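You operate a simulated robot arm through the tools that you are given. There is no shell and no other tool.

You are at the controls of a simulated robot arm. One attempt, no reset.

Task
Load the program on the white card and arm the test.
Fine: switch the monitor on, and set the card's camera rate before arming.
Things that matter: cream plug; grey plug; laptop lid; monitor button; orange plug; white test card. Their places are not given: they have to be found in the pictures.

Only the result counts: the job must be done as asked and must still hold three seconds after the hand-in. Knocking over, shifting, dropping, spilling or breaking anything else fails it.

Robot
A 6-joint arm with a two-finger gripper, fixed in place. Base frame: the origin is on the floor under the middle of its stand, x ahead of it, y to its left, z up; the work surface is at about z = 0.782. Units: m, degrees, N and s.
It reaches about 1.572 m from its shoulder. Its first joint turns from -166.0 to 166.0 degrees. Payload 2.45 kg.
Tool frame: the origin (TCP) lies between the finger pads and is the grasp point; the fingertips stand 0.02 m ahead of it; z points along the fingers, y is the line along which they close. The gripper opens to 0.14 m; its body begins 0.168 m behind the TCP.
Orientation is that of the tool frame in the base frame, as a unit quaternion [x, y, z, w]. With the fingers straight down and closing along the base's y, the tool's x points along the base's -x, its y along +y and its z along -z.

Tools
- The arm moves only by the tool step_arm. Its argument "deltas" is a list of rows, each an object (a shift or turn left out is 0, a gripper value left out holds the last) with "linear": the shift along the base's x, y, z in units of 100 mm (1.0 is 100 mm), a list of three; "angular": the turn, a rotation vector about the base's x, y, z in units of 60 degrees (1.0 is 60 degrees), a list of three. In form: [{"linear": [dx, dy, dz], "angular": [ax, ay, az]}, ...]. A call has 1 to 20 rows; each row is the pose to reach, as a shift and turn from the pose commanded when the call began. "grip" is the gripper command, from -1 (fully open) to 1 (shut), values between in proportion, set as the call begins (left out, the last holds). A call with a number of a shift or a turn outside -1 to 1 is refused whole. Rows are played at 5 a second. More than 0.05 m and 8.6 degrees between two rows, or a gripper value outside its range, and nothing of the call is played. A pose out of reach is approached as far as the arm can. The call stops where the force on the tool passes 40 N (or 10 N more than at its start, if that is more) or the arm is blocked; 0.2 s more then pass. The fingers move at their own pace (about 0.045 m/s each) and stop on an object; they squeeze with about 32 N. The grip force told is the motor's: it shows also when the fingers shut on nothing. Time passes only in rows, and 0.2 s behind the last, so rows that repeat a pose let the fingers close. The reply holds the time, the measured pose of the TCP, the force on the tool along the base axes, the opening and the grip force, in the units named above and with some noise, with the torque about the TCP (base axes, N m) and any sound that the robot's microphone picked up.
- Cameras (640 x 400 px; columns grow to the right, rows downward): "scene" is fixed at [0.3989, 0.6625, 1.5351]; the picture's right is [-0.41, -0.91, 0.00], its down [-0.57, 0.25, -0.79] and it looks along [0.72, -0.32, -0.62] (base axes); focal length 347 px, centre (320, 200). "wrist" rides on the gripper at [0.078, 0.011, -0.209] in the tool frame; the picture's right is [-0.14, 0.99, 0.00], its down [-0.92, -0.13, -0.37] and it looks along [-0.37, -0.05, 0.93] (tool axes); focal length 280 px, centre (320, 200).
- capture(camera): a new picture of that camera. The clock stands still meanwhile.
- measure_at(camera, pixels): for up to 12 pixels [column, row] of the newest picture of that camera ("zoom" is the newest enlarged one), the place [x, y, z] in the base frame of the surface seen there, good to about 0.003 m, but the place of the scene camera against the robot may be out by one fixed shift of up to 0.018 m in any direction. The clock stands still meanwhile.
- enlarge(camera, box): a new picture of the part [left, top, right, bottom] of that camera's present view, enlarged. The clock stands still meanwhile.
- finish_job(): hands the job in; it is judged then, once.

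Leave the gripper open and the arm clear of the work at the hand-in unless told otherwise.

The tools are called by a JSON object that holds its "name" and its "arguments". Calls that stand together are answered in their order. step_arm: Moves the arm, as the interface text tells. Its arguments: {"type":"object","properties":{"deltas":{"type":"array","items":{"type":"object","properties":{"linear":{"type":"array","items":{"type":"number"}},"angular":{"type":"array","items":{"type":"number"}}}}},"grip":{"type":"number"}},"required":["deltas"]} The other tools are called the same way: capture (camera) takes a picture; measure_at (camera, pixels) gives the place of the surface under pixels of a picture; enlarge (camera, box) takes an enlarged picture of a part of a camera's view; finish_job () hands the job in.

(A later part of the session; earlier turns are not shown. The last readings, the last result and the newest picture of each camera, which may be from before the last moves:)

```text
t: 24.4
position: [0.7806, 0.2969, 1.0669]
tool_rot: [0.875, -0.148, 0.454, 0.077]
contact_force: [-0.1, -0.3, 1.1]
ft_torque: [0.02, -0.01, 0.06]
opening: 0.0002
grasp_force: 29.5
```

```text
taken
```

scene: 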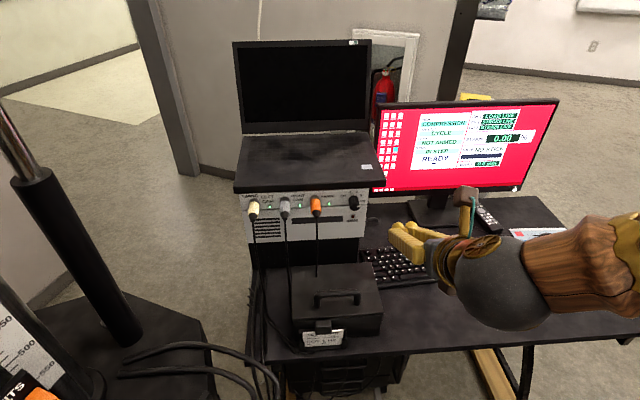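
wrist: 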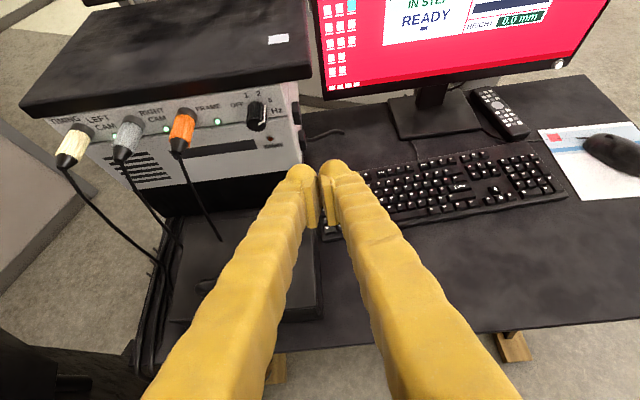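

Now I pitch the tool up another 35° to horizontal while shifting slightly back and left, so the fingers point along the knob's axis.

{"name": "step_arm", "arguments": {"deltas": [{"linear": [-0.12, 0.16, 0], "angular": [-0.0384, -0.1101, 0]}, {"linear": [-0.24, 0.32, 0], "angular": [-0.0768, -0.2203, 0]}, {"linear": [-0.36, 0.48, 0], "angular": [-0.1152, -0.3304, 0]}, {"linear": [-0.48, 0.64, 0], "angular": [-0.1536, -0.4405, 0]}, {"linear": [-0.6, 0.75, 0], "angular": [-0.192, -0.5506, 0]}]}}

{"name": "capture", "arguments": {"camera": "wrist"}}

{"name": "capture", "arguments": {"camera": "scene"}}

```text
t: 25.6
position: [0.7194, 0.3729, 1.0673]
tool_rot: [0.698, -0.119, 0.696, 0.118]
contact_force: [-0.1, 0.8, 0.3]
ft_torque: [0.02, 0.01, 0.03]
opening: 0.0002
grasp_force: 29.0
```

```text
taken
```

wrist: 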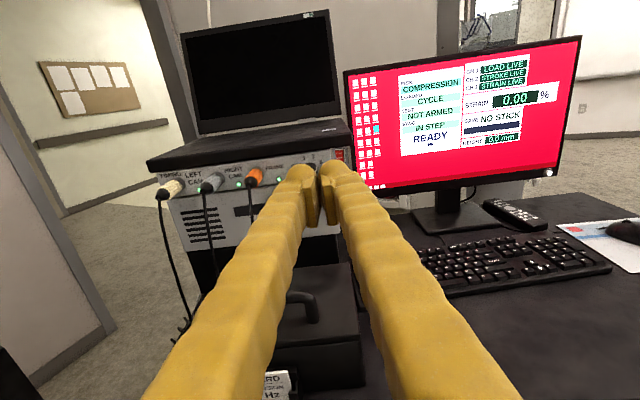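

```text
taken
```

scene: 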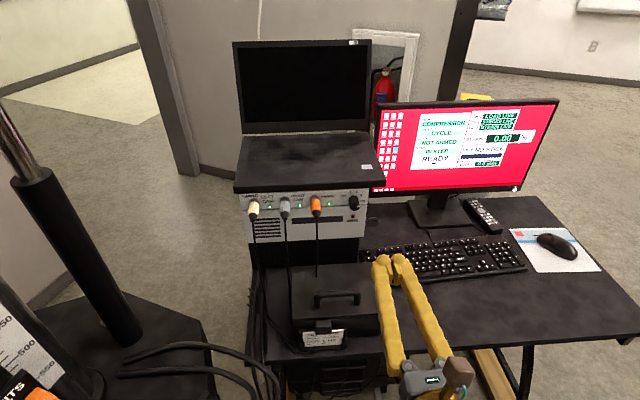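

The tool is horizontal and aligned with the panel normal. I open the gripper fully here to see the knob between the fingers.

{"name": "step_arm", "arguments": {"deltas": [{"linear": [0, 0, 0]}, {"linear": [0, 0, 0]}, {"linear": [0, 0, 0]}, {"linear": [0, 0, 0]}, {"linear": [0, 0, 0]}, {"linear": [0, 0, 0]}, {"linear": [0, 0, 0]}, {"linear": [0, 0, 0]}], "grip": -1}}

{"name": "capture", "arguments": {"camera": "wrist"}}

{"name": "enlarge", "arguments": {"camera": "wrist", "box": [270, 130, 366, 190]}}

```text
t: 27.4
position: [0.7186, 0.3729, 1.0666]
tool_rot: [0.699, -0.118, 0.696, 0.118]
contact_force: [-0.2, 0.3, 0.1]
ft_torque: [0.01, 0.0, 0.0]
opening: 0.1402
grasp_force: 0.1
```

```text
taken
```

wrist: 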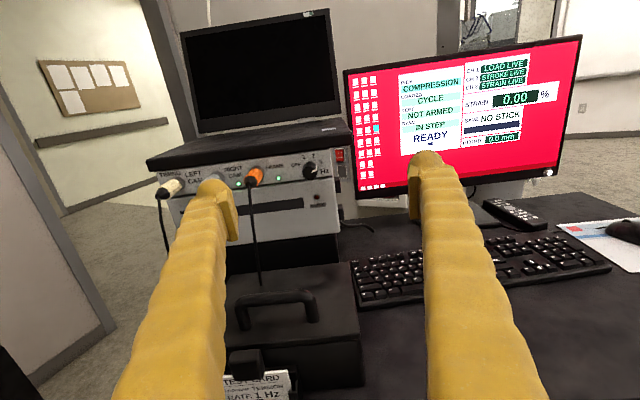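

```text
6.67 times, centred on (318, 160) of wrist
```

zoom: 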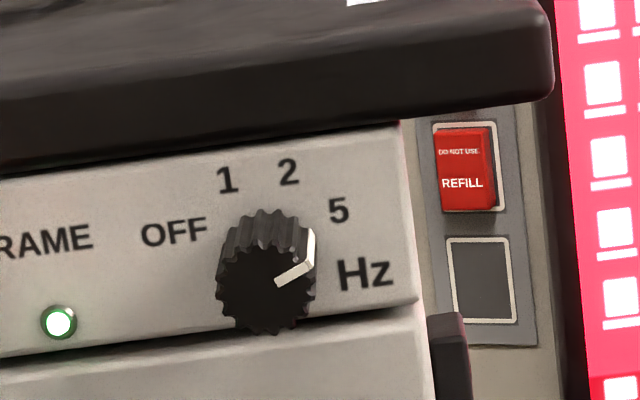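

The knob is clear: pointer at 5, with marks OFF/1/2/5 about 45° apart; it needs about 90° counter-clockwise to reach 1. I'll measure knob face, panel and laptop edge points from this zoom.

{"name": "measure_at", "arguments": {"camera": "zoom", "pixels": [[255, 290], [225, 290], [308, 290], [265, 325], [265, 225], [180, 280], [330, 300], [350, 240], [265, 165], [300, 110], [200, 75], [60, 320]]}}

{"name": "measure_at", "arguments": {"camera": "wrist", "pixels": [[256, 176], [319, 197], [280, 180], [312, 170], [300, 150], [216, 182], [172, 187], [300, 300], [345, 173], [250, 134]]}}

```text
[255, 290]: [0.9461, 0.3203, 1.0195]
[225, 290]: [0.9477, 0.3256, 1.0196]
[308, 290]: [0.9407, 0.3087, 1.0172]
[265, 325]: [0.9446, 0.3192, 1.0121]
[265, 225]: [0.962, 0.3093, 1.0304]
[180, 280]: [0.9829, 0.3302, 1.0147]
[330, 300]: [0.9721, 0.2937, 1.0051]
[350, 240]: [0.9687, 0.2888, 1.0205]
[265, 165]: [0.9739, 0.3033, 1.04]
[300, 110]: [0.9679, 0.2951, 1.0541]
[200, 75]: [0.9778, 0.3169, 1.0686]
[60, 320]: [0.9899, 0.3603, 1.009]
```

```text
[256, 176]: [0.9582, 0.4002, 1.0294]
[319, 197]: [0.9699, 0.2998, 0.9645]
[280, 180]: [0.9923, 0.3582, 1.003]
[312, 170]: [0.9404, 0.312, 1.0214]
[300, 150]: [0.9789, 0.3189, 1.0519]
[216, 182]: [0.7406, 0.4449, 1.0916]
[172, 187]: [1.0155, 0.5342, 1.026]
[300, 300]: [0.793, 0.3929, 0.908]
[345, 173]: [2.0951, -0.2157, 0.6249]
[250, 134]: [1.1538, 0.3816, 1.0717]
```

Knob: centre at lateral u≈0.610, z≈1.019, front face at f≈0.787, radius ≈11 mm; the panel and laptop front are at f≈0.817–0.820. I'll pre-turn the tool 45° clockwise about its axis (camera to upper right), set the opening to about 50 mm, and move in line with the knob at a standoff.

{"name": "step_arm", "arguments": {"deltas": [{"linear": [0.09, 0.006, -0.08], "angular": [0.118, -0.0411, 0]}, {"linear": [0.18, 0.012, -0.16], "angular": [0.236, -0.0823, 0]}, {"linear": [0.27, 0.018, -0.24], "angular": [0.354, -0.1234, 0]}, {"linear": [0.36, 0.024, -0.32], "angular": [0.472, -0.1645, 0]}, {"linear": [0.45, 0.03, -0.4], "angular": [0.59, -0.2056, 0]}, {"linear": [0.54, 0.037, -0.48], "angular": [0.708, -0.2468, 0]}], "grip": 0.286}}

{"name": "capture", "arguments": {"camera": "wrist"}}

{"name": "capture", "arguments": {"camera": "scene"}}

```text
t: 28.8
position: [0.7737, 0.3761, 1.0194]
tool_rot: [0.6, -0.377, 0.688, -0.158]
contact_force: [0.1, 0.2, 0.6]
ft_torque: [0.02, 0.0, 0.02]
opening: 0.0497
grasp_force: 0.1
```

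```text
taken
```

wrist: 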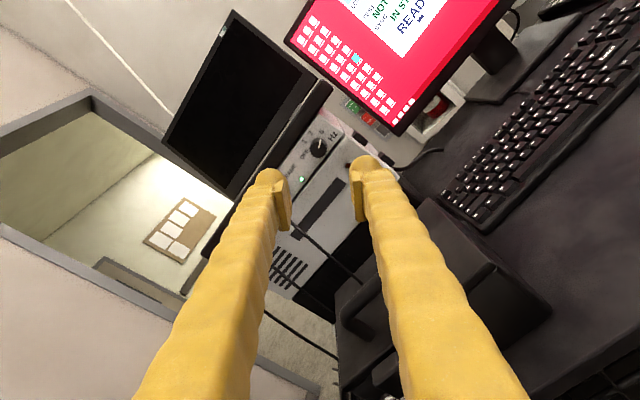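

```text
taken
```

scene: 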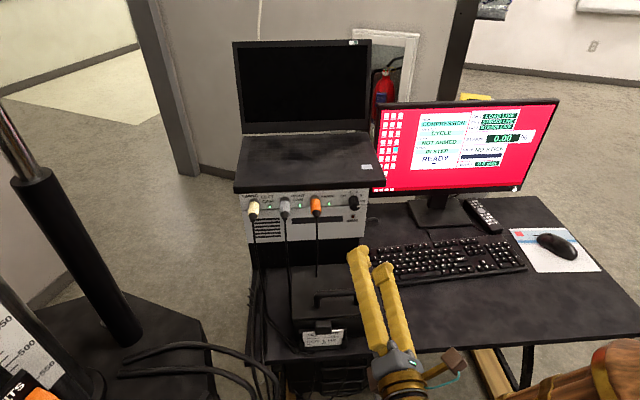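

Aligned: the knob is seen at wrist (319,148) between the fingers. Before gripping I test that the full 90° counter-clockwise roll is reachable here in free space.

{"name": "step_arm", "arguments": {"deltas": [{"angular": [-0.118, 0.0411, 0]}, {"angular": [-0.236, 0.0823, 0]}, {"angular": [-0.354, 0.1234, 0]}, {"angular": [-0.472, 0.1645, 0]}, {"angular": [-0.59, 0.2056, 0]}, {"angular": [-0.708, 0.2468, 0]}]}}

{"name": "step_arm", "arguments": {"deltas": [{"angular": [-0.118, 0.0411, 0]}, {"angular": [-0.236, 0.0823, 0]}, {"angular": [-0.354, 0.1234, 0]}, {"angular": [-0.472, 0.1645, 0]}, {"angular": [-0.59, 0.2056, 0]}, {"angular": [-0.708, 0.2468, 0]}, {"angular": [-0.787, 0.2743, 0]}]}}

{"name": "capture", "arguments": {"camera": "scene"}}

```text
t: 30.2
position: [0.773, 0.3743, 1.0179]
tool_rot: [0.699, -0.119, 0.695, 0.12]
contact_force: [-0.7, -0.3, -0.7]
ft_torque: [0.02, 0.03, -0.01]
opening: 0.0498
grasp_force: 0.0
```

```text
t: 31.8
position: [0.7742, 0.3753, 1.0188]
tool_rot: [0.682, 0.188, 0.58, 0.403]
contact_force: [0.2, 0.2, 0.7]
ft_torque: [0.01, -0.01, -0.01]
opening: 0.0501
grasp_force: 0.0
```

```text
taken
```

scene: 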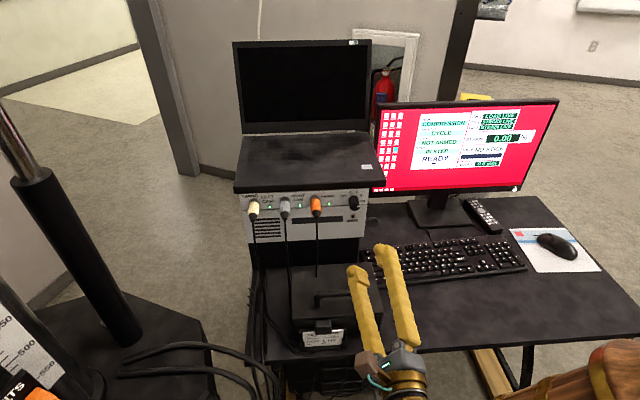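

The full roll range is reachable. I turn back by +95° to the starting roll.

{"name": "step_arm", "arguments": {"deltas": [{"angular": [0.118, -0.0411, 0]}, {"angular": [0.236, -0.0823, 0]}, {"angular": [0.354, -0.1234, 0]}, {"angular": [0.472, -0.1645, 0]}, {"angular": [0.59, -0.2056, 0]}, {"angular": [0.708, -0.2468, 0]}, {"angular": [0.787, -0.2743, 0]}]}}

{"name": "step_arm", "arguments": {"deltas": [{"angular": [0.118, -0.0411, 0]}, {"angular": [0.236, -0.0823, 0]}, {"angular": [0.354, -0.1234, 0]}, {"angular": [0.472, -0.1645, 0]}, {"angular": [0.59, -0.2056, 0]}, {"angular": [0.708, -0.2468, 0]}]}}

{"name": "enlarge", "arguments": {"camera": "wrist", "box": [270, 120, 366, 180]}}

{"name": "measure_at", "arguments": {"camera": "zoom", "pixels": [[320, 190], [300, 190], [350, 190], [320, 170], [320, 215], [335, 200]]}}

```text
t: 33.4
position: [0.7742, 0.3734, 1.0198]
tool_rot: [0.698, -0.119, 0.696, 0.118]
contact_force: [-0.2, -0.5, 0.1]
ft_torque: [0.0, 0.0, 0.03]
opening: 0.0499
grasp_force: 0.0
```

```text
t: 34.8
position: [0.7735, 0.3743, 1.0173]
tool_rot: [0.6, -0.377, 0.688, -0.158]
contact_force: [-0.5, -0.6, 0.1]
ft_torque: [0.02, 0.01, -0.02]
opening: 0.0499
grasp_force: 0.0
```

```text
6.67 times, centred on (318, 150) of wrist
```

zoom: 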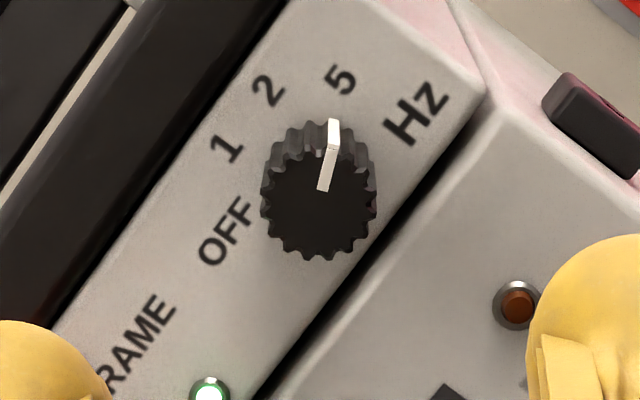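

```text
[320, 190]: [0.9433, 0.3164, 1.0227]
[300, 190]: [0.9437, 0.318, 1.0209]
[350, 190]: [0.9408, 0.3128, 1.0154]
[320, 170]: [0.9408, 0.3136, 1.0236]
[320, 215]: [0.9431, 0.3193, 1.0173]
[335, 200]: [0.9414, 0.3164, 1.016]
```

Knob centre confirmed (u 0.610, z 1.0195). I advance 0.1 m along the axis, then look before the final approach.

{"name": "step_arm", "arguments": {"deltas": [{"linear": [0.24, -0.08, 0.0]}, {"linear": [0.48, -0.16, 0.005]}, {"linear": [0.72, -0.24, 0.005]}, {"linear": [0.95, -0.316, 0.005]}]}}

{"name": "step_arm", "arguments": {"deltas": [{"linear": [0.1, -0.035, 0.0]}, {"linear": [0.2, -0.07, 0.0]}, {"linear": [0.3, -0.105, 0.0]}, {"linear": [0.378, -0.132, 0.0]}]}}

{"name": "capture", "arguments": {"camera": "wrist"}}

{"name": "enlarge", "arguments": {"camera": "scene", "box": [290, 160, 420, 260]}}

```text
t: 35.8
position: [0.8686, 0.3434, 1.0205]
tool_rot: [0.6, -0.376, 0.688, -0.159]
contact_force: [0.8, 1.0, 0.1]
ft_torque: [0.0, 0.01, -0.01]
opening: 0.0499
grasp_force: 0.0
```

```text
t: 36.8
position: [0.908, 0.3296, 1.0215]
tool_rot: [0.601, -0.376, 0.688, -0.158]
contact_force: [-0.1, -0.3, 0.5]
ft_torque: [-0.02, 0.02, -0.04]
opening: 0.0501
grasp_force: 0.1
```

```text
taken
```

wrist: 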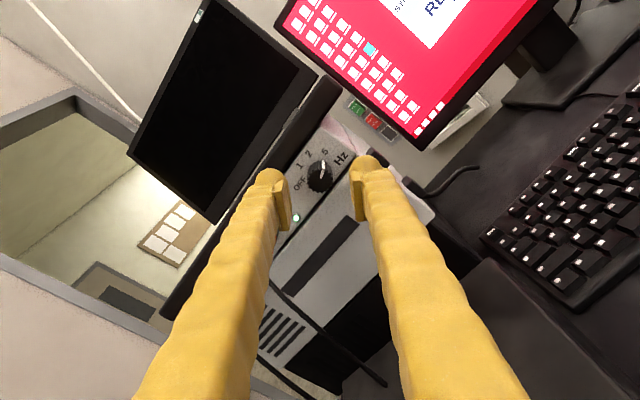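

```text
4.00 times, centred on (355, 210) of scene
```

zoom: 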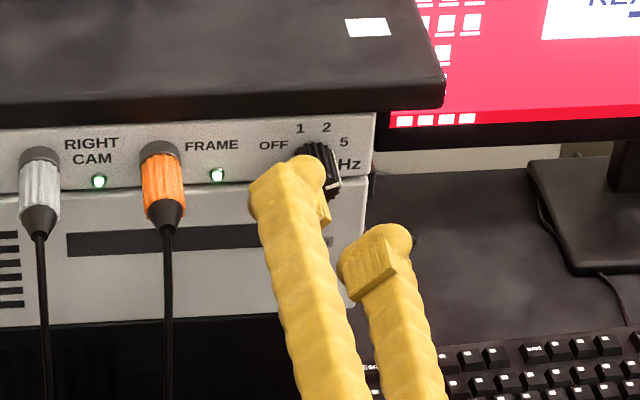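

Good alignment; the fingers straddle the knob. I advance the remaining 43 mm in small rows.

{"name": "step_arm", "arguments": {"deltas": [{"linear": [0.08, -0.028, 0]}, {"linear": [0.16, -0.056, 0]}, {"linear": [0.24, -0.084, 0]}, {"linear": [0.3, -0.105, 0]}, {"linear": [0.35, -0.122, 0]}, {"linear": [0.38, -0.132, 0]}, {"linear": [0.406, -0.1415, 0]}]}}

{"name": "enlarge", "arguments": {"camera": "wrist", "box": [240, 150, 400, 250]}}

{"name": "enlarge", "arguments": {"camera": "scene", "box": [310, 170, 400, 240]}}

```text
t: 38.4
position: [0.9476, 0.3152, 1.0203]
tool_rot: [0.601, -0.376, 0.688, -0.158]
contact_force: [-0.3, -0.1, -0.2]
ft_torque: [0.02, 0.0, -0.01]
opening: 0.0498
grasp_force: 0.1
```

```text
4.00 times, centred on (320, 200) of wrist
```

zoom: 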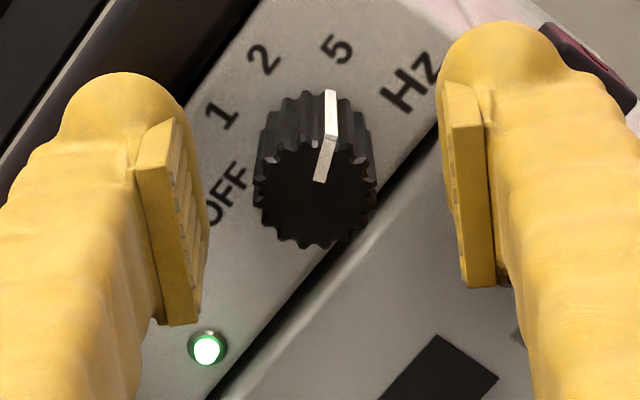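

```text
5.71 times, centred on (355, 205) of scene
```

zoom: 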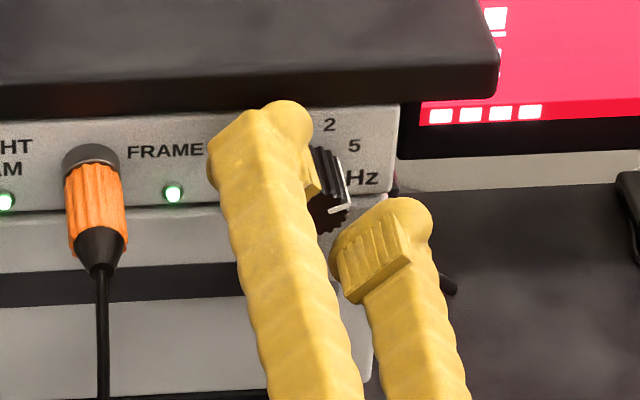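

The knob is centred between the pads. I close the gripper on it.

{"name": "step_arm", "arguments": {"deltas": [{"linear": [0, 0, 0]}, {"linear": [0, 0, 0]}, {"linear": [0, 0, 0]}, {"linear": [0, 0, 0]}, {"linear": [0, 0, 0]}], "grip": 1}}

{"name": "enlarge", "arguments": {"camera": "wrist", "box": [240, 150, 400, 250]}}

```text
t: 39.6
position: [0.9477, 0.3163, 1.0215]
tool_rot: [0.6, -0.375, 0.688, -0.159]
contact_force: [17.0, 13.7, 12.8]
ft_torque: [0.01, -0.13, 0.14]
opening: 0.024
grasp_force: 44.6
```

```text
4.00 times, centred on (320, 200) of wrist
```

zoom: 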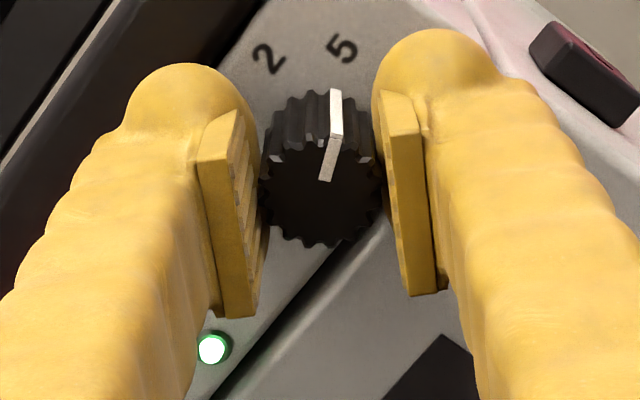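

Gripped (opening 24 mm), but there's a ~25 N off-centre load: the knob sits about 1 mm toward the left finger. I shift the tool ~0.8 mm toward upper-left to relieve it.

{"name": "step_arm", "arguments": {"deltas": [{"linear": [0.001, 0.0025, 0.003]}, {"linear": [0.002, 0.0055, 0.0057]}]}}

```text
t: 40.2
position: [0.9484, 0.3172, 1.0199]
tool_rot: [0.6, -0.377, 0.688, -0.158]
contact_force: [16.8, 8.4, 15.7]
ft_torque: [-0.02, -0.19, 0.07]
opening: 0.0239
grasp_force: 45.1
```

The lateral load remains about 20 N. I shift another 1.2 mm the same way and look.

{"name": "step_arm", "arguments": {"deltas": [{"linear": [0.0014, 0.004, 0.0042]}, {"linear": [0.0028, 0.008, 0.0085]}]}}

{"name": "enlarge", "arguments": {"camera": "wrist", "box": [270, 160, 370, 225]}}

```text
t: 40.8
position: [0.9468, 0.3158, 1.0208]
tool_rot: [0.6, -0.378, 0.687, -0.157]
contact_force: [-4.8, -8.3, 15.2]
ft_torque: [-0.09, -0.2, -0.13]
opening: 0.024
grasp_force: 45.0
```

```text
6.15 times, centred on (320, 192) of wrist
```

zoom: 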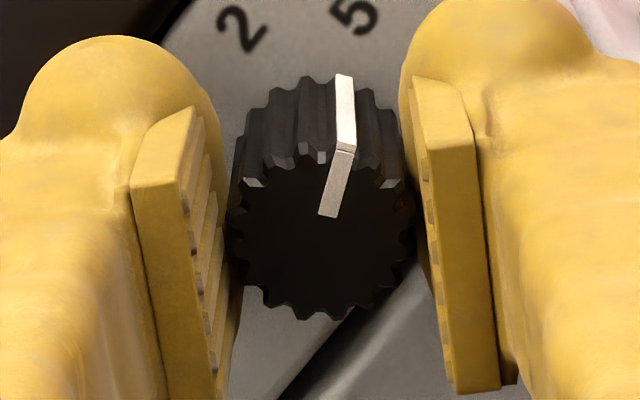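

The lateral load is now small. I begin turning counter-clockwise: first 30° about the knob axis.

{"name": "step_arm", "arguments": {"deltas": [{"angular": [-0.0787, 0.0274, 0]}, {"angular": [-0.1573, 0.0548, 0]}, {"angular": [-0.236, 0.0823, 0]}, {"angular": [-0.3147, 0.1097, 0]}, {"angular": [-0.3933, 0.1371, 0]}, {"angular": [-0.472, 0.1645, 0]}]}}

{"name": "enlarge", "arguments": {"camera": "wrist", "box": [240, 150, 400, 250]}}

```text
t: 42.2
position: [0.9477, 0.3157, 1.0218]
tool_rot: [0.677, -0.208, 0.705, 0.026]
contact_force: [23.3, -8.6, 8.8]
ft_torque: [0.01, -0.02, 0.0]
opening: 0.0234
grasp_force: 44.7
```

```text
4.00 times, centred on (320, 200) of wrist
```

zoom: 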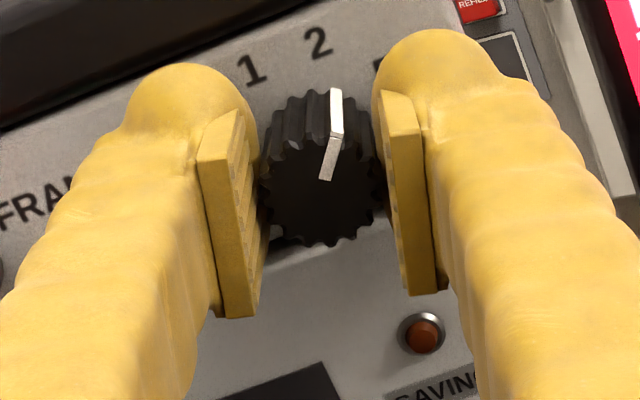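

The knob is turning with the gripper (pointer now near 2). I continue another 30° while easing 1 mm forward to reduce the axial pull.

{"name": "step_arm", "arguments": {"deltas": [{"linear": [0.0047, -0.0016, 0], "angular": [-0.0787, 0.0274, 0]}, {"linear": [0.0094, -0.0033, 0], "angular": [-0.1573, 0.0548, 0]}, {"linear": [0.0094, -0.0033, 0], "angular": [-0.236, 0.0823, 0]}, {"linear": [0.0094, -0.0033, 0], "angular": [-0.3147, 0.1097, 0]}, {"linear": [0.0094, -0.0033, 0], "angular": [-0.3933, 0.1371, 0]}, {"linear": [0.0094, -0.0033, 0], "angular": [-0.472, 0.1645, 0]}]}}

{"name": "enlarge", "arguments": {"camera": "wrist", "box": [240, 150, 400, 250]}}

```text
t: 43.2
position: [0.9478, 0.317, 1.0215]
tool_rot: [0.702, -0.094, 0.691, 0.144]
contact_force: [-14.2, 0.1, 1.5]
ft_torque: [0.0, -0.07, -0.07]
opening: 0.0237
grasp_force: 44.9
stopped in row 5: the force on the tool passed its limit at 41 N (the readings are from after the stop); the commanded pose is now the measured one
```

```text
4.00 times, centred on (320, 200) of wrist
```

zoom: 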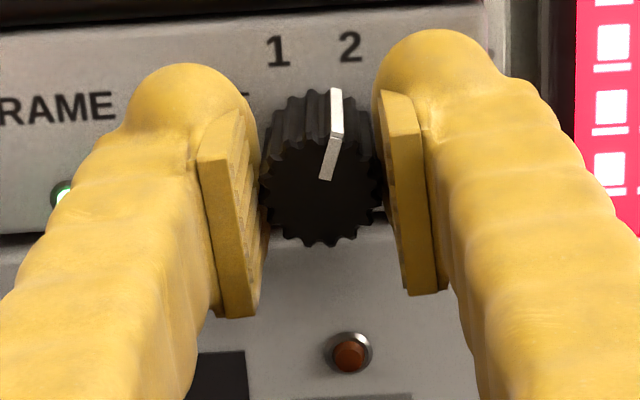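

It stopped at 41 N momentarily (axial friction), having turned about 49° so far without slipping. I continue only with rotation, in small 4° rows, 20° first.

{"name": "step_arm", "arguments": {"deltas": [{"angular": [-0.0629, 0.0219, 0]}, {"angular": [-0.1259, 0.0439, 0]}, {"angular": [-0.1888, 0.0658, 0]}, {"angular": [-0.2517, 0.0877, 0]}, {"angular": [-0.3147, 0.1097, 0]}]}}

{"name": "enlarge", "arguments": {"camera": "wrist", "box": [240, 150, 400, 250]}}

```text
t: 44.4
position: [0.9481, 0.3169, 1.0211]
tool_rot: [0.708, 0.03, 0.655, 0.262]
contact_force: [-20.5, 1.8, 4.5]
ft_torque: [0.0, -0.02, -0.05]
opening: 0.0234
grasp_force: 45.2
```

```text
4.00 times, centred on (320, 200) of wrist
```

zoom: 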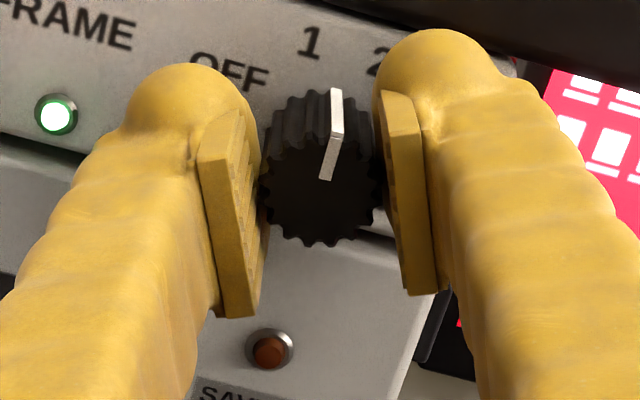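

Turned about 69° so far. I continue ~21° more, easing back 0.6 mm to relax the axial load.

{"name": "step_arm", "arguments": {"deltas": [{"linear": [-0.003, 0.001, 0], "angular": [-0.0629, 0.0219, 0]}, {"linear": [-0.0057, 0.002, 0], "angular": [-0.1259, 0.0439, 0]}, {"linear": [-0.0057, 0.002, 0], "angular": [-0.1888, 0.0658, 0]}, {"linear": [-0.0057, 0.002, 0], "angular": [-0.2517, 0.0877, 0]}, {"linear": [-0.0057, 0.002, 0], "angular": [-0.33, 0.115, 0]}]}}

{"name": "enlarge", "arguments": {"camera": "wrist", "box": [240, 150, 400, 250]}}

```text
t: 45.6
position: [0.9481, 0.3167, 1.02]
tool_rot: [0.69, 0.158, 0.597, 0.377]
contact_force: [31.6, 10.1, -0.8]
ft_torque: [-0.04, -0.13, 0.29]
opening: 0.0237
grasp_force: 45.1
```

```text
4.00 times, centred on (320, 200) of wrist
```

zoom: 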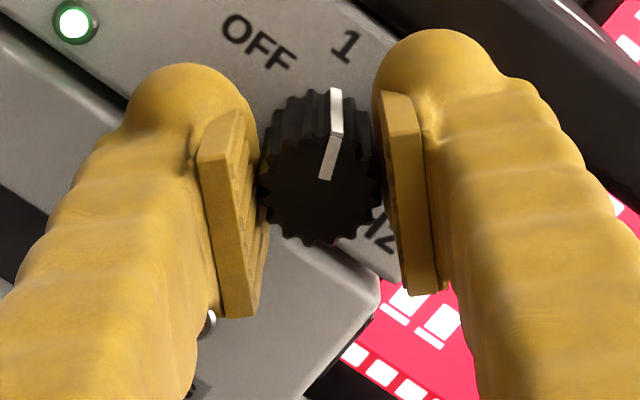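

The pointer now stands to "1" just as it did to "5" at the start. I open the gripper to release the knob.

{"name": "step_arm", "arguments": {"deltas": [{"linear": [0, 0, 0]}, {"linear": [0, 0, 0]}, {"linear": [0, 0, 0]}, {"linear": [0, 0, 0]}], "grip": 0.286}}

{"name": "enlarge", "arguments": {"camera": "wrist", "box": [240, 150, 400, 250]}}

{"name": "enlarge", "arguments": {"camera": "scene", "box": [310, 170, 400, 240]}}

```text
t: 46.6
position: [0.9472, 0.318, 1.0211]
tool_rot: [0.69, 0.157, 0.598, 0.376]
contact_force: [-0.8, -0.2, 0.1]
ft_torque: [-0.02, 0.01, 0.0]
opening: 0.05
grasp_force: 0.1
```

```text
4.00 times, centred on (320, 200) of wrist
```

zoom: 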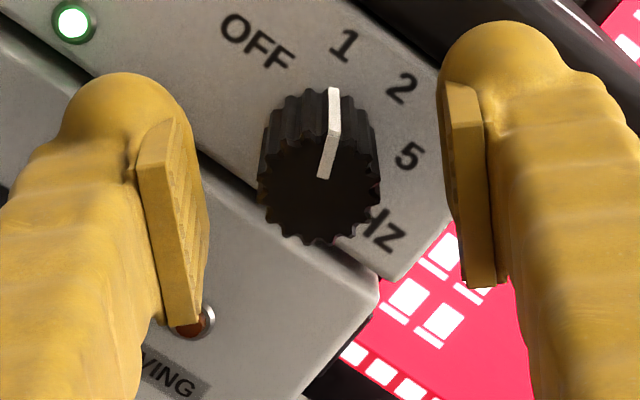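

```text
5.71 times, centred on (355, 205) of scene
```

zoom: 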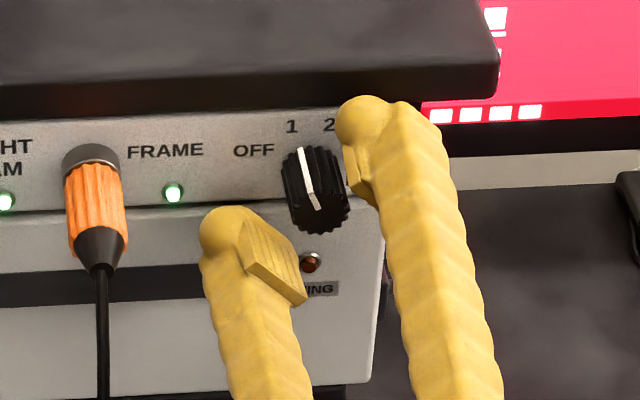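

The pointer is at 1. I retreat straight back along the axis.

{"name": "step_arm", "arguments": {"deltas": [{"linear": [-0.1, 0.035, 0]}, {"linear": [-0.3, 0.105, 0]}, {"linear": [-0.6, 0.21, 0]}, {"linear": [-0.944, 0.329, 0]}]}}

{"name": "step_arm", "arguments": {"deltas": [{"linear": [-0.3, 0.105, 0.1]}, {"linear": [-0.6, 0.21, 0.2]}, {"linear": [-0.944, 0.329, 0.3]}]}}

{"name": "capture", "arguments": {"camera": "scene"}}

{"name": "enlarge", "arguments": {"camera": "scene", "box": [335, 185, 375, 225]}}

{"name": "enlarge", "arguments": {"camera": "scene", "box": [370, 90, 560, 210]}}

```text
t: 47.6
position: [0.8531, 0.3508, 1.0209]
tool_rot: [0.69, 0.157, 0.597, 0.378]
contact_force: [-1.0, 0.0, 0.2]
ft_torque: [-0.02, 0.03, 0.03]
opening: 0.05
grasp_force: 0.0
```

```text
t: 48.4
position: [0.7607, 0.3823, 1.051]
tool_rot: [0.691, 0.157, 0.597, 0.376]
contact_force: [-0.7, 0.1, 0.6]
ft_torque: [0.0, 0.0, 0.02]
opening: 0.05
grasp_force: 0.1
```

```text
taken
```

scene: 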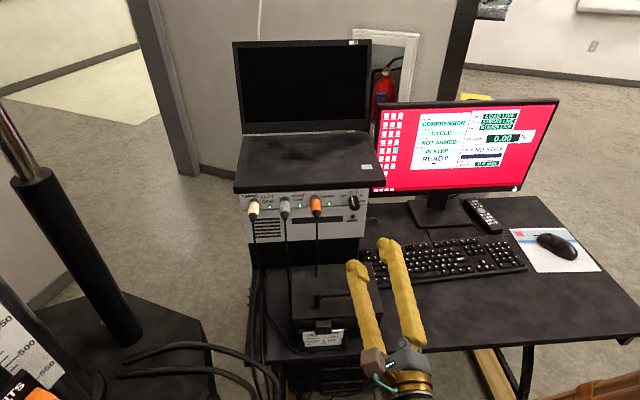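

```text
10.00 times, centred on (355, 205) of scene
```

zoom: 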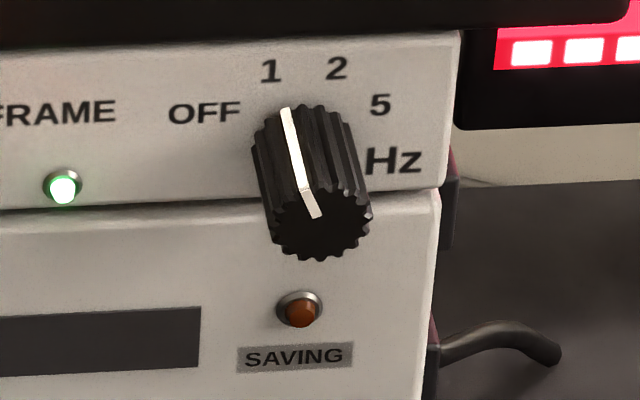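

```text
3.33 times, centred on (465, 150) of scene
```

zoom: 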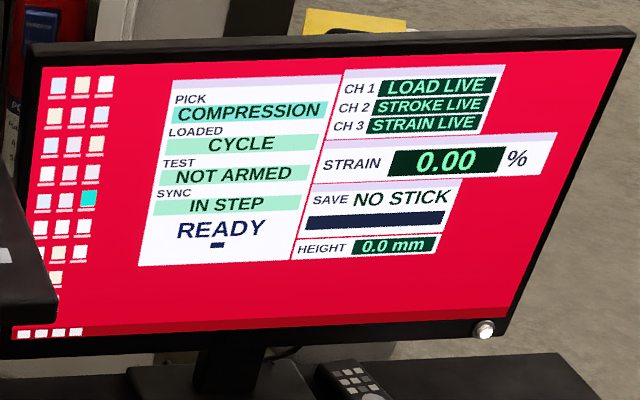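

The knob is on 1 and the screen is unchanged (SYNC IN STEP). Next is the keyboard. I roll the tool back to camera-up, moving up and right away from the panel, then pitch down 45°.

{"name": "step_arm", "arguments": {"deltas": [{"linear": [-0.05, -0.1, 0.08], "angular": [0.118, -0.0411, 0]}, {"linear": [-0.1, -0.2, 0.16], "angular": [0.236, -0.0823, 0]}, {"linear": [-0.1, -0.35, 0.24], "angular": [0.354, -0.1234, 0]}, {"linear": [-0.1, -0.5, 0.32], "angular": [0.472, -0.1645, 0]}, {"linear": [-0.1, -0.7, 0.4], "angular": [0.59, -0.2056, 0]}, {"linear": [-0.1, -0.9, 0.48], "angular": [0.708, -0.2468, 0]}], "grip": 1}}

{"name": "step_arm", "arguments": {"deltas": [{"linear": [0, -0.15, 0], "angular": [0.0411, 0.118, 0]}, {"linear": [0, -0.3, 0], "angular": [0.0823, 0.236, 0]}, {"linear": [0, -0.45, 0], "angular": [0.1234, 0.354, 0]}, {"linear": [0, -0.6, 0], "angular": [0.1645, 0.472, 0]}, {"linear": [0, -0.75, 0], "angular": [0.2056, 0.59, 0]}, {"linear": [0, -0.9, 0], "angular": [0.2468, 0.708, 0]}]}}

{"name": "step_arm", "arguments": {"deltas": [{"linear": [0, -0.3, -0.1]}, {"linear": [0, -0.6, -0.2]}, {"linear": [0, -0.9, -0.3]}]}}

{"name": "capture", "arguments": {"camera": "wrist"}}

{"name": "capture", "arguments": {"camera": "scene"}}

```text
t: 49.8
position: [0.7494, 0.292, 1.1]
tool_rot: [0.699, -0.118, 0.696, 0.118]
contact_force: [-0.1, -0.1, -0.1]
ft_torque: [0.01, -0.01, 0.02]
opening: 0.0
grasp_force: 29.5
```

```text
t: 51.2
position: [0.7478, 0.2022, 1.0985]
tool_rot: [0.912, -0.152, 0.375, 0.062]
contact_force: [0.3, -1.0, -0.3]
ft_torque: [0.02, -0.01, 0.02]
opening: 0.0
grasp_force: 29.6
```

```text
t: 52.0
position: [0.7483, 0.1121, 1.0689]
tool_rot: [0.911, -0.154, 0.376, 0.065]
contact_force: [0.5, 0.3, 0.5]
ft_torque: [0.01, 0.02, -0.01]
opening: 0.0
grasp_force: 29.3
```

```text
taken
```

wrist: 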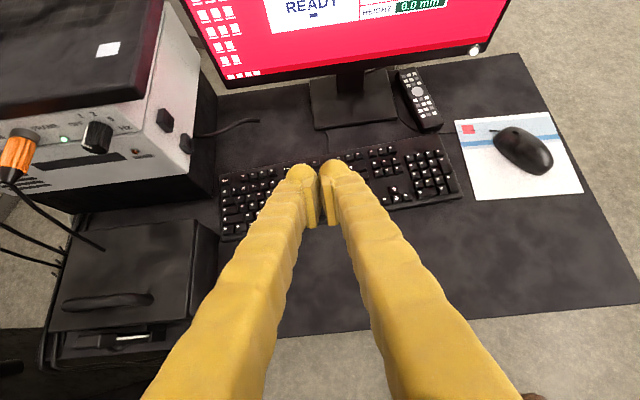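

```text
taken
```

scene: 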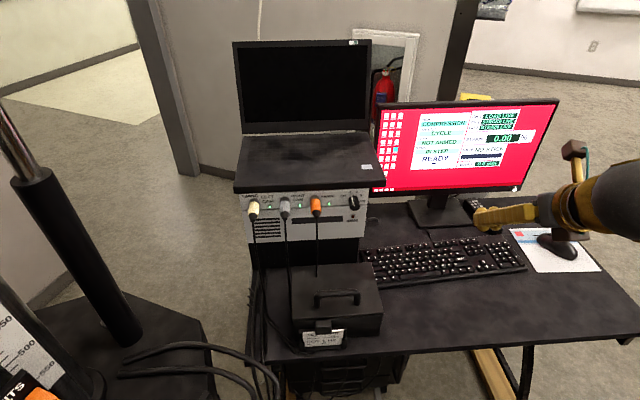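

The keyboard is in view on the wrist camera. I'll enlarge the arrow-key and Enter regions.

{"name": "enlarge", "arguments": {"camera": "scene", "box": [450, 240, 514, 280]}}

{"name": "measure_at", "arguments": {"camera": "scene", "pixels": [[482, 262], [487, 267], [461, 259], [480, 267], [494, 266]]}}

{"name": "enlarge", "arguments": {"camera": "wrist", "box": [348, 140, 476, 220]}}

{"name": "measure_at", "arguments": {"camera": "zoom", "pixels": [[240, 230], [255, 265], [200, 240], [320, 200], [400, 150]]}}

```text
10.00 times, centred on (482, 260) of scene
```

zoom: 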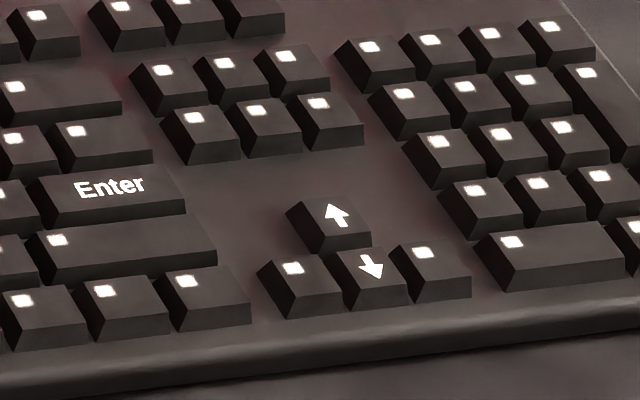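

```text
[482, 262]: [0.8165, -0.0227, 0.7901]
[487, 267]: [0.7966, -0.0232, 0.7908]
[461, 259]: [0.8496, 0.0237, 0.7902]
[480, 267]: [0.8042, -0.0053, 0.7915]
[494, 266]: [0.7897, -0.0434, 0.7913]
```

```text
5.00 times, centred on (412, 180) of wrist
```

zoom: 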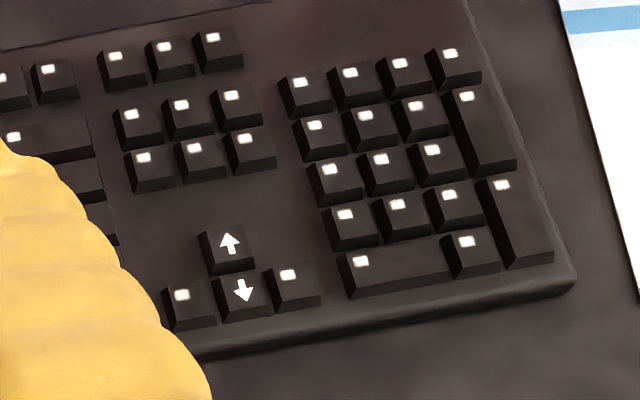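

```text
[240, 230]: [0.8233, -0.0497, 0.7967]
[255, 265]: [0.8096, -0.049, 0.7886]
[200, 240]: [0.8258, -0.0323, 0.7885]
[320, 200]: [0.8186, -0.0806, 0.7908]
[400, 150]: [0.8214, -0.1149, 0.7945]
```

I see the up key at zoom (229,243) and down key at (244,290). I measure these and neighbours.

{"name": "measure_at", "arguments": {"camera": "zoom", "pixels": [[229, 243], [222, 243], [236, 243], [244, 290], [236, 290], [252, 290], [187, 303], [295, 282], [205, 150], [350, 280]]}}

{"name": "enlarge", "arguments": {"camera": "scene", "box": [450, 240, 514, 280]}}

{"name": "measure_at", "arguments": {"camera": "zoom", "pixels": [[335, 215], [330, 222], [370, 265], [362, 260], [295, 270], [425, 255], [110, 187], [75, 195], [150, 185], [160, 205]]}}

```text
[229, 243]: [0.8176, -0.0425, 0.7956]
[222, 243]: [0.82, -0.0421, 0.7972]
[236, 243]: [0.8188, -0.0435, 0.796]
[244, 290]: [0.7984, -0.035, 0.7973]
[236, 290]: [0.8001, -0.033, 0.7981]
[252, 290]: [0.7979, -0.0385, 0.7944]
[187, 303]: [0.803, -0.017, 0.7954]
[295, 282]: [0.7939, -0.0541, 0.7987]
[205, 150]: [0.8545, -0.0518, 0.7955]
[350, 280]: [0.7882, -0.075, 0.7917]
```

```text
10.00 times, centred on (482, 260) of scene
```

zoom: 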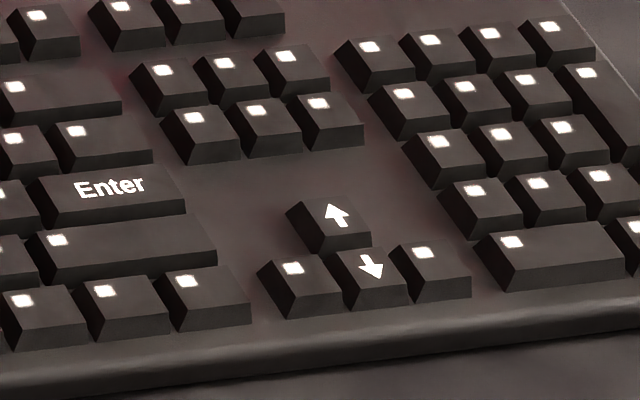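

```text
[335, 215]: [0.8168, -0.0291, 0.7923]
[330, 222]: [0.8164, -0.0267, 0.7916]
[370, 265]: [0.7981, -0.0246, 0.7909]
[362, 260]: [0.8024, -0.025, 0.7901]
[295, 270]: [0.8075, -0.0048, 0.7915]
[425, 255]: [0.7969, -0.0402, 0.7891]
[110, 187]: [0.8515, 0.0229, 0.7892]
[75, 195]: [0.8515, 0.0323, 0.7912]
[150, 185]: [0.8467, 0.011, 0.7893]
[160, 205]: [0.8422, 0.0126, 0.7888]
```

Key tops are at z≈0.797: Up (0.818,-0.043), Down (0.799,-0.036), about 19 mm pitch. To press a single key with one rounded fingertip, I roll the tool -20° so the left fingertip is lowest, while moving right.

{"name": "step_arm", "arguments": {"deltas": [{"linear": [0.1, -0.3, -0.1], "angular": [-0.1049, 0.0366, 0]}, {"linear": [0.2, -0.6, -0.2], "angular": [-0.2098, 0.0731, 0]}, {"linear": [0.3, -0.9, -0.3], "angular": [-0.3147, 0.1097, 0]}]}}

{"name": "step_arm", "arguments": {"deltas": [{"linear": [0.12, -0.25, -0.3]}, {"linear": [0.25, -0.5, -0.6]}, {"linear": [0.38, -0.74, -0.9]}]}}

{"name": "step_arm", "arguments": {"deltas": [{"linear": [0, 0, -0.3]}, {"linear": [0, 0, -0.55]}]}}

{"name": "capture", "arguments": {"camera": "wrist"}}

{"name": "capture", "arguments": {"camera": "scene"}}

{"name": "enlarge", "arguments": {"camera": "scene", "box": [430, 220, 540, 290]}}

```text
t: 52.8
position: [0.7785, 0.0223, 1.0383]
tool_rot: [0.909, -0.086, 0.343, 0.222]
contact_force: [-0.1, -0.4, 0.5]
ft_torque: [0.04, 0.02, 0.04]
opening: 0.0003
grasp_force: 29.0
```

```text
t: 53.6
position: [0.8161, -0.0522, 0.9487]
tool_rot: [0.909, -0.085, 0.343, 0.222]
contact_force: [0.2, 0.4, 0.2]
ft_torque: [0.02, 0.02, 0.0]
opening: 0.0001
grasp_force: 29.3
```

```text
t: 54.2
position: [0.8159, -0.0494, 0.8937]
tool_rot: [0.909, -0.086, 0.343, 0.221]
contact_force: [-0.5, -0.7, 0.5]
ft_torque: [-0.03, 0.01, -0.04]
opening: 0.0
grasp_force: 29.5
```

```text
taken
```

wrist: 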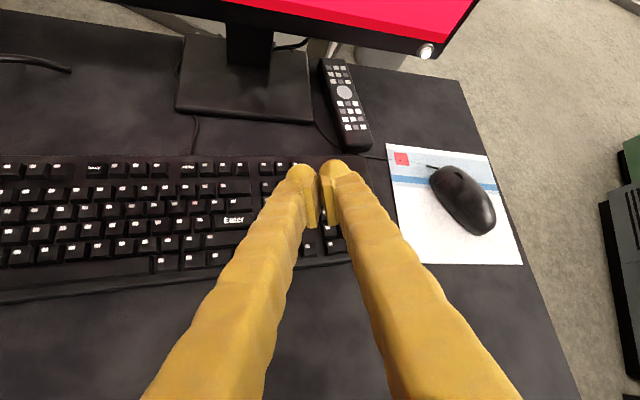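

```text
taken
```

scene: 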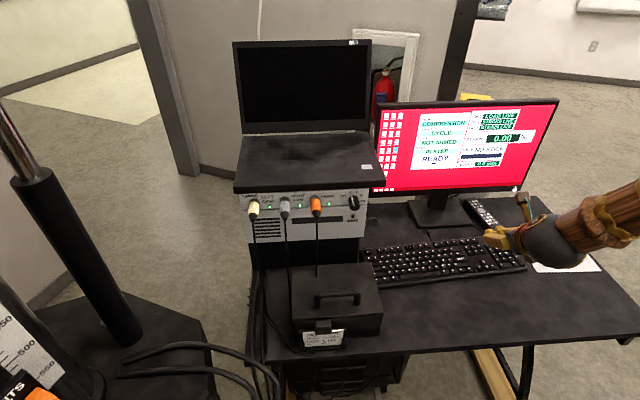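

```text
5.71 times, centred on (485, 255) of scene
```

zoom: 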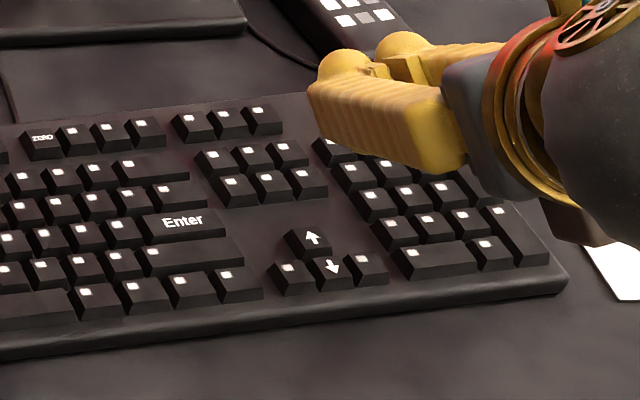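

The fingertip is above the arrow cluster. I'll check the wrist body's clearance and the fingertip position with measurements.

{"name": "measure_at", "arguments": {"camera": "scene", "pixels": [[545, 255], [530, 262], [560, 262], [510, 242], [488, 239], [489, 245], [487, 233], [497, 246], [525, 215]]}}

{"name": "enlarge", "arguments": {"camera": "wrist", "box": [250, 140, 400, 260]}}

```text
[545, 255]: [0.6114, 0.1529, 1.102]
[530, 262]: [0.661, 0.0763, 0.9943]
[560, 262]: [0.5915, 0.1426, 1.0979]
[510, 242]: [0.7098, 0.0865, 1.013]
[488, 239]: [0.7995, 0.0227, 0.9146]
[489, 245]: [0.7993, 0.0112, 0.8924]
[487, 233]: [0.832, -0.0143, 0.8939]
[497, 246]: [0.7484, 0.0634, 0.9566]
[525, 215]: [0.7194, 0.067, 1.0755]
```

```text
3.33 times, centred on (325, 200) of wrist
```

zoom: 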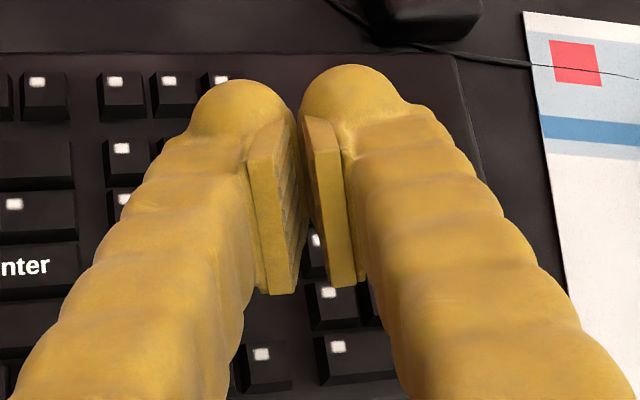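

Body clearance is fine (above z≈0.99). I estimate the lowest fingertip point to be about 29 mm below and slightly behind-left of the TCP. I descend to about 20 mm above the Up key.

{"name": "step_arm", "arguments": {"deltas": [{"linear": [0.02, 0, -0.16]}, {"linear": [0.04, 0, -0.32]}, {"linear": [0.04, 0, -0.48]}]}}

{"name": "enlarge", "arguments": {"camera": "scene", "box": [450, 230, 530, 280]}}

{"name": "enlarge", "arguments": {"camera": "wrist", "box": [250, 140, 400, 260]}}

```text
t: 55.0
position: [0.8195, -0.05, 0.8454]
tool_rot: [0.909, -0.086, 0.343, 0.221]
contact_force: [-0.2, -0.5, 0.5]
ft_torque: [0.02, 0.03, -0.02]
opening: 0.0001
grasp_force: 29.4
```

```text
8.00 times, centred on (490, 255) of scene
```

zoom: 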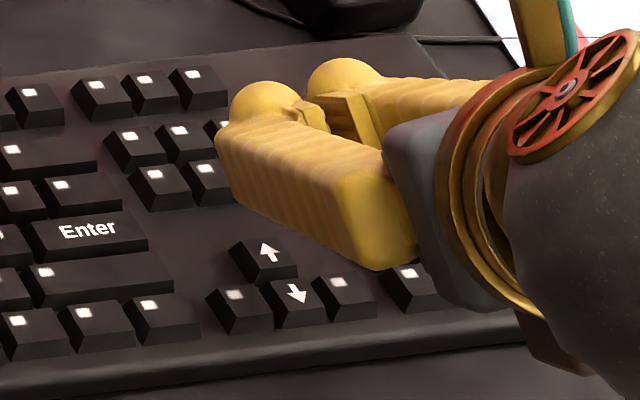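

```text
3.33 times, centred on (325, 200) of wrist
```

zoom: 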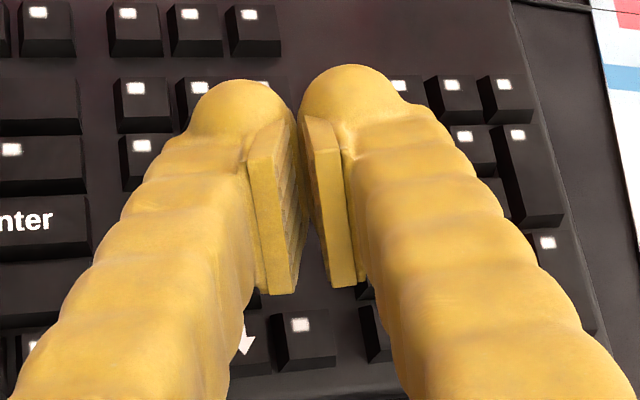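

By projecting into the scene picture, the lowest fingertip point lies over the Up key. I nudge 1.5 mm forward (away from the Down key) and descend to about 5 mm above expected contact.

{"name": "step_arm", "arguments": {"deltas": [{"linear": [0.014, -0.005, -0.05]}, {"linear": [0.014, -0.005, -0.1]}, {"linear": [0.014, -0.005, -0.14]}]}}

{"name": "enlarge", "arguments": {"camera": "scene", "box": [450, 230, 530, 280]}}

```text
t: 55.8
position: [0.823, -0.0524, 0.8309]
tool_rot: [0.909, -0.086, 0.343, 0.221]
contact_force: [-0.3, 0.3, 0.4]
ft_torque: [0.01, -0.02, -0.01]
opening: 0.0001
grasp_force: 29.9
```

```text
8.00 times, centred on (490, 255) of scene
```

zoom: 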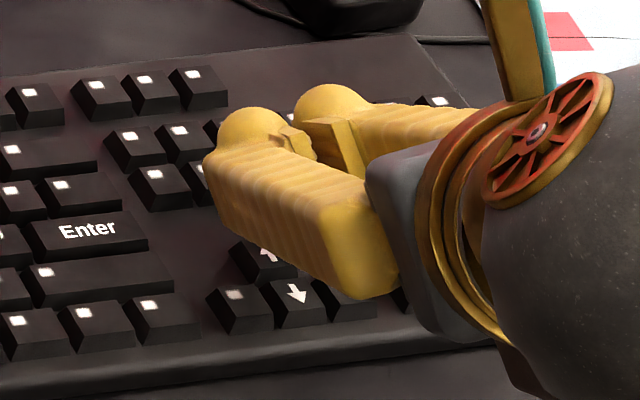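

Now I descend in 1 mm rows, 5 mm, watching force and sounds.

{"name": "step_arm", "arguments": {"deltas": [{"linear": [0, 0, -0.01]}, {"linear": [0, 0, -0.02]}, {"linear": [0, 0, -0.03]}, {"linear": [0, 0, -0.04]}, {"linear": [0, 0, -0.05]}]}}

```text
t: 57.0
position: [0.8213, -0.0516, 0.8264]
tool_rot: [0.909, -0.086, 0.343, 0.221]
contact_force: [0.0, 0.8, 0.7]
ft_torque: [-0.01, 0.03, 0.0]
opening: 0.0
grasp_force: 29.7
```

No contact yet. Another 4 mm, 1 mm at a time.

{"name": "step_arm", "arguments": {"deltas": [{"linear": [0, 0, -0.01]}, {"linear": [0, 0, -0.02]}, {"linear": [0, 0, -0.03]}, {"linear": [0, 0, -0.04]}]}}

{"name": "enlarge", "arguments": {"camera": "scene", "box": [450, 230, 530, 280]}}

```text
t: 58.0
position: [0.8218, -0.0515, 0.8217]
tool_rot: [0.909, -0.085, 0.343, 0.22]
contact_force: [-0.1, 0.8, 1.3]
ft_torque: [0.04, 0.02, 0.0]
opening: 0.0
grasp_force: 29.3
```

```text
8.00 times, centred on (490, 255) of scene
```

zoom: 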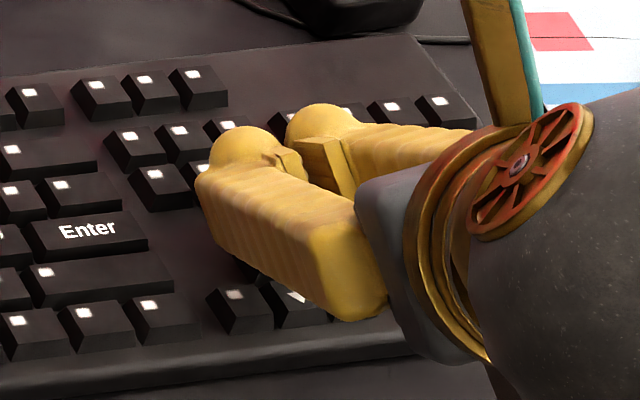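

Force is 1.3 N upward, maybe the beginning of contact. I continue 3 mm.

{"name": "step_arm", "arguments": {"deltas": [{"linear": [0, 0, -0.01]}, {"linear": [0, 0, -0.02]}, {"linear": [0, 0, -0.03]}]}}

{"name": "enlarge", "arguments": {"camera": "scene", "box": [405, 105, 480, 175]}}

```text
t: 58.8
position: [0.8215, -0.0518, 0.82]
tool_rot: [0.909, -0.086, 0.343, 0.221]
contact_force: [1.7, 0.1, 1.3]
ft_torque: [-0.02, -0.02, 0.02]
opening: 0.0
grasp_force: 29.5
heard: click
```

```text
5.71 times, centred on (442, 140) of scene
```

zoom: 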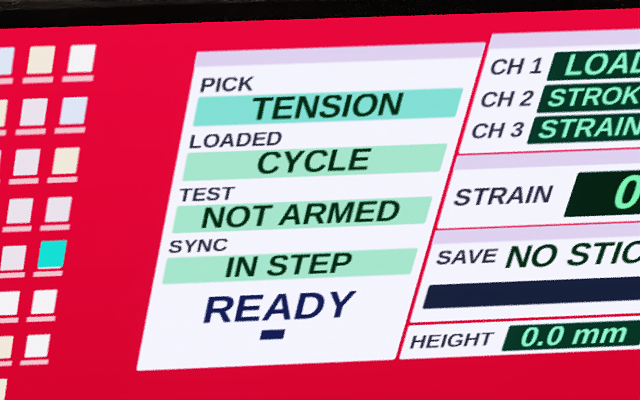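

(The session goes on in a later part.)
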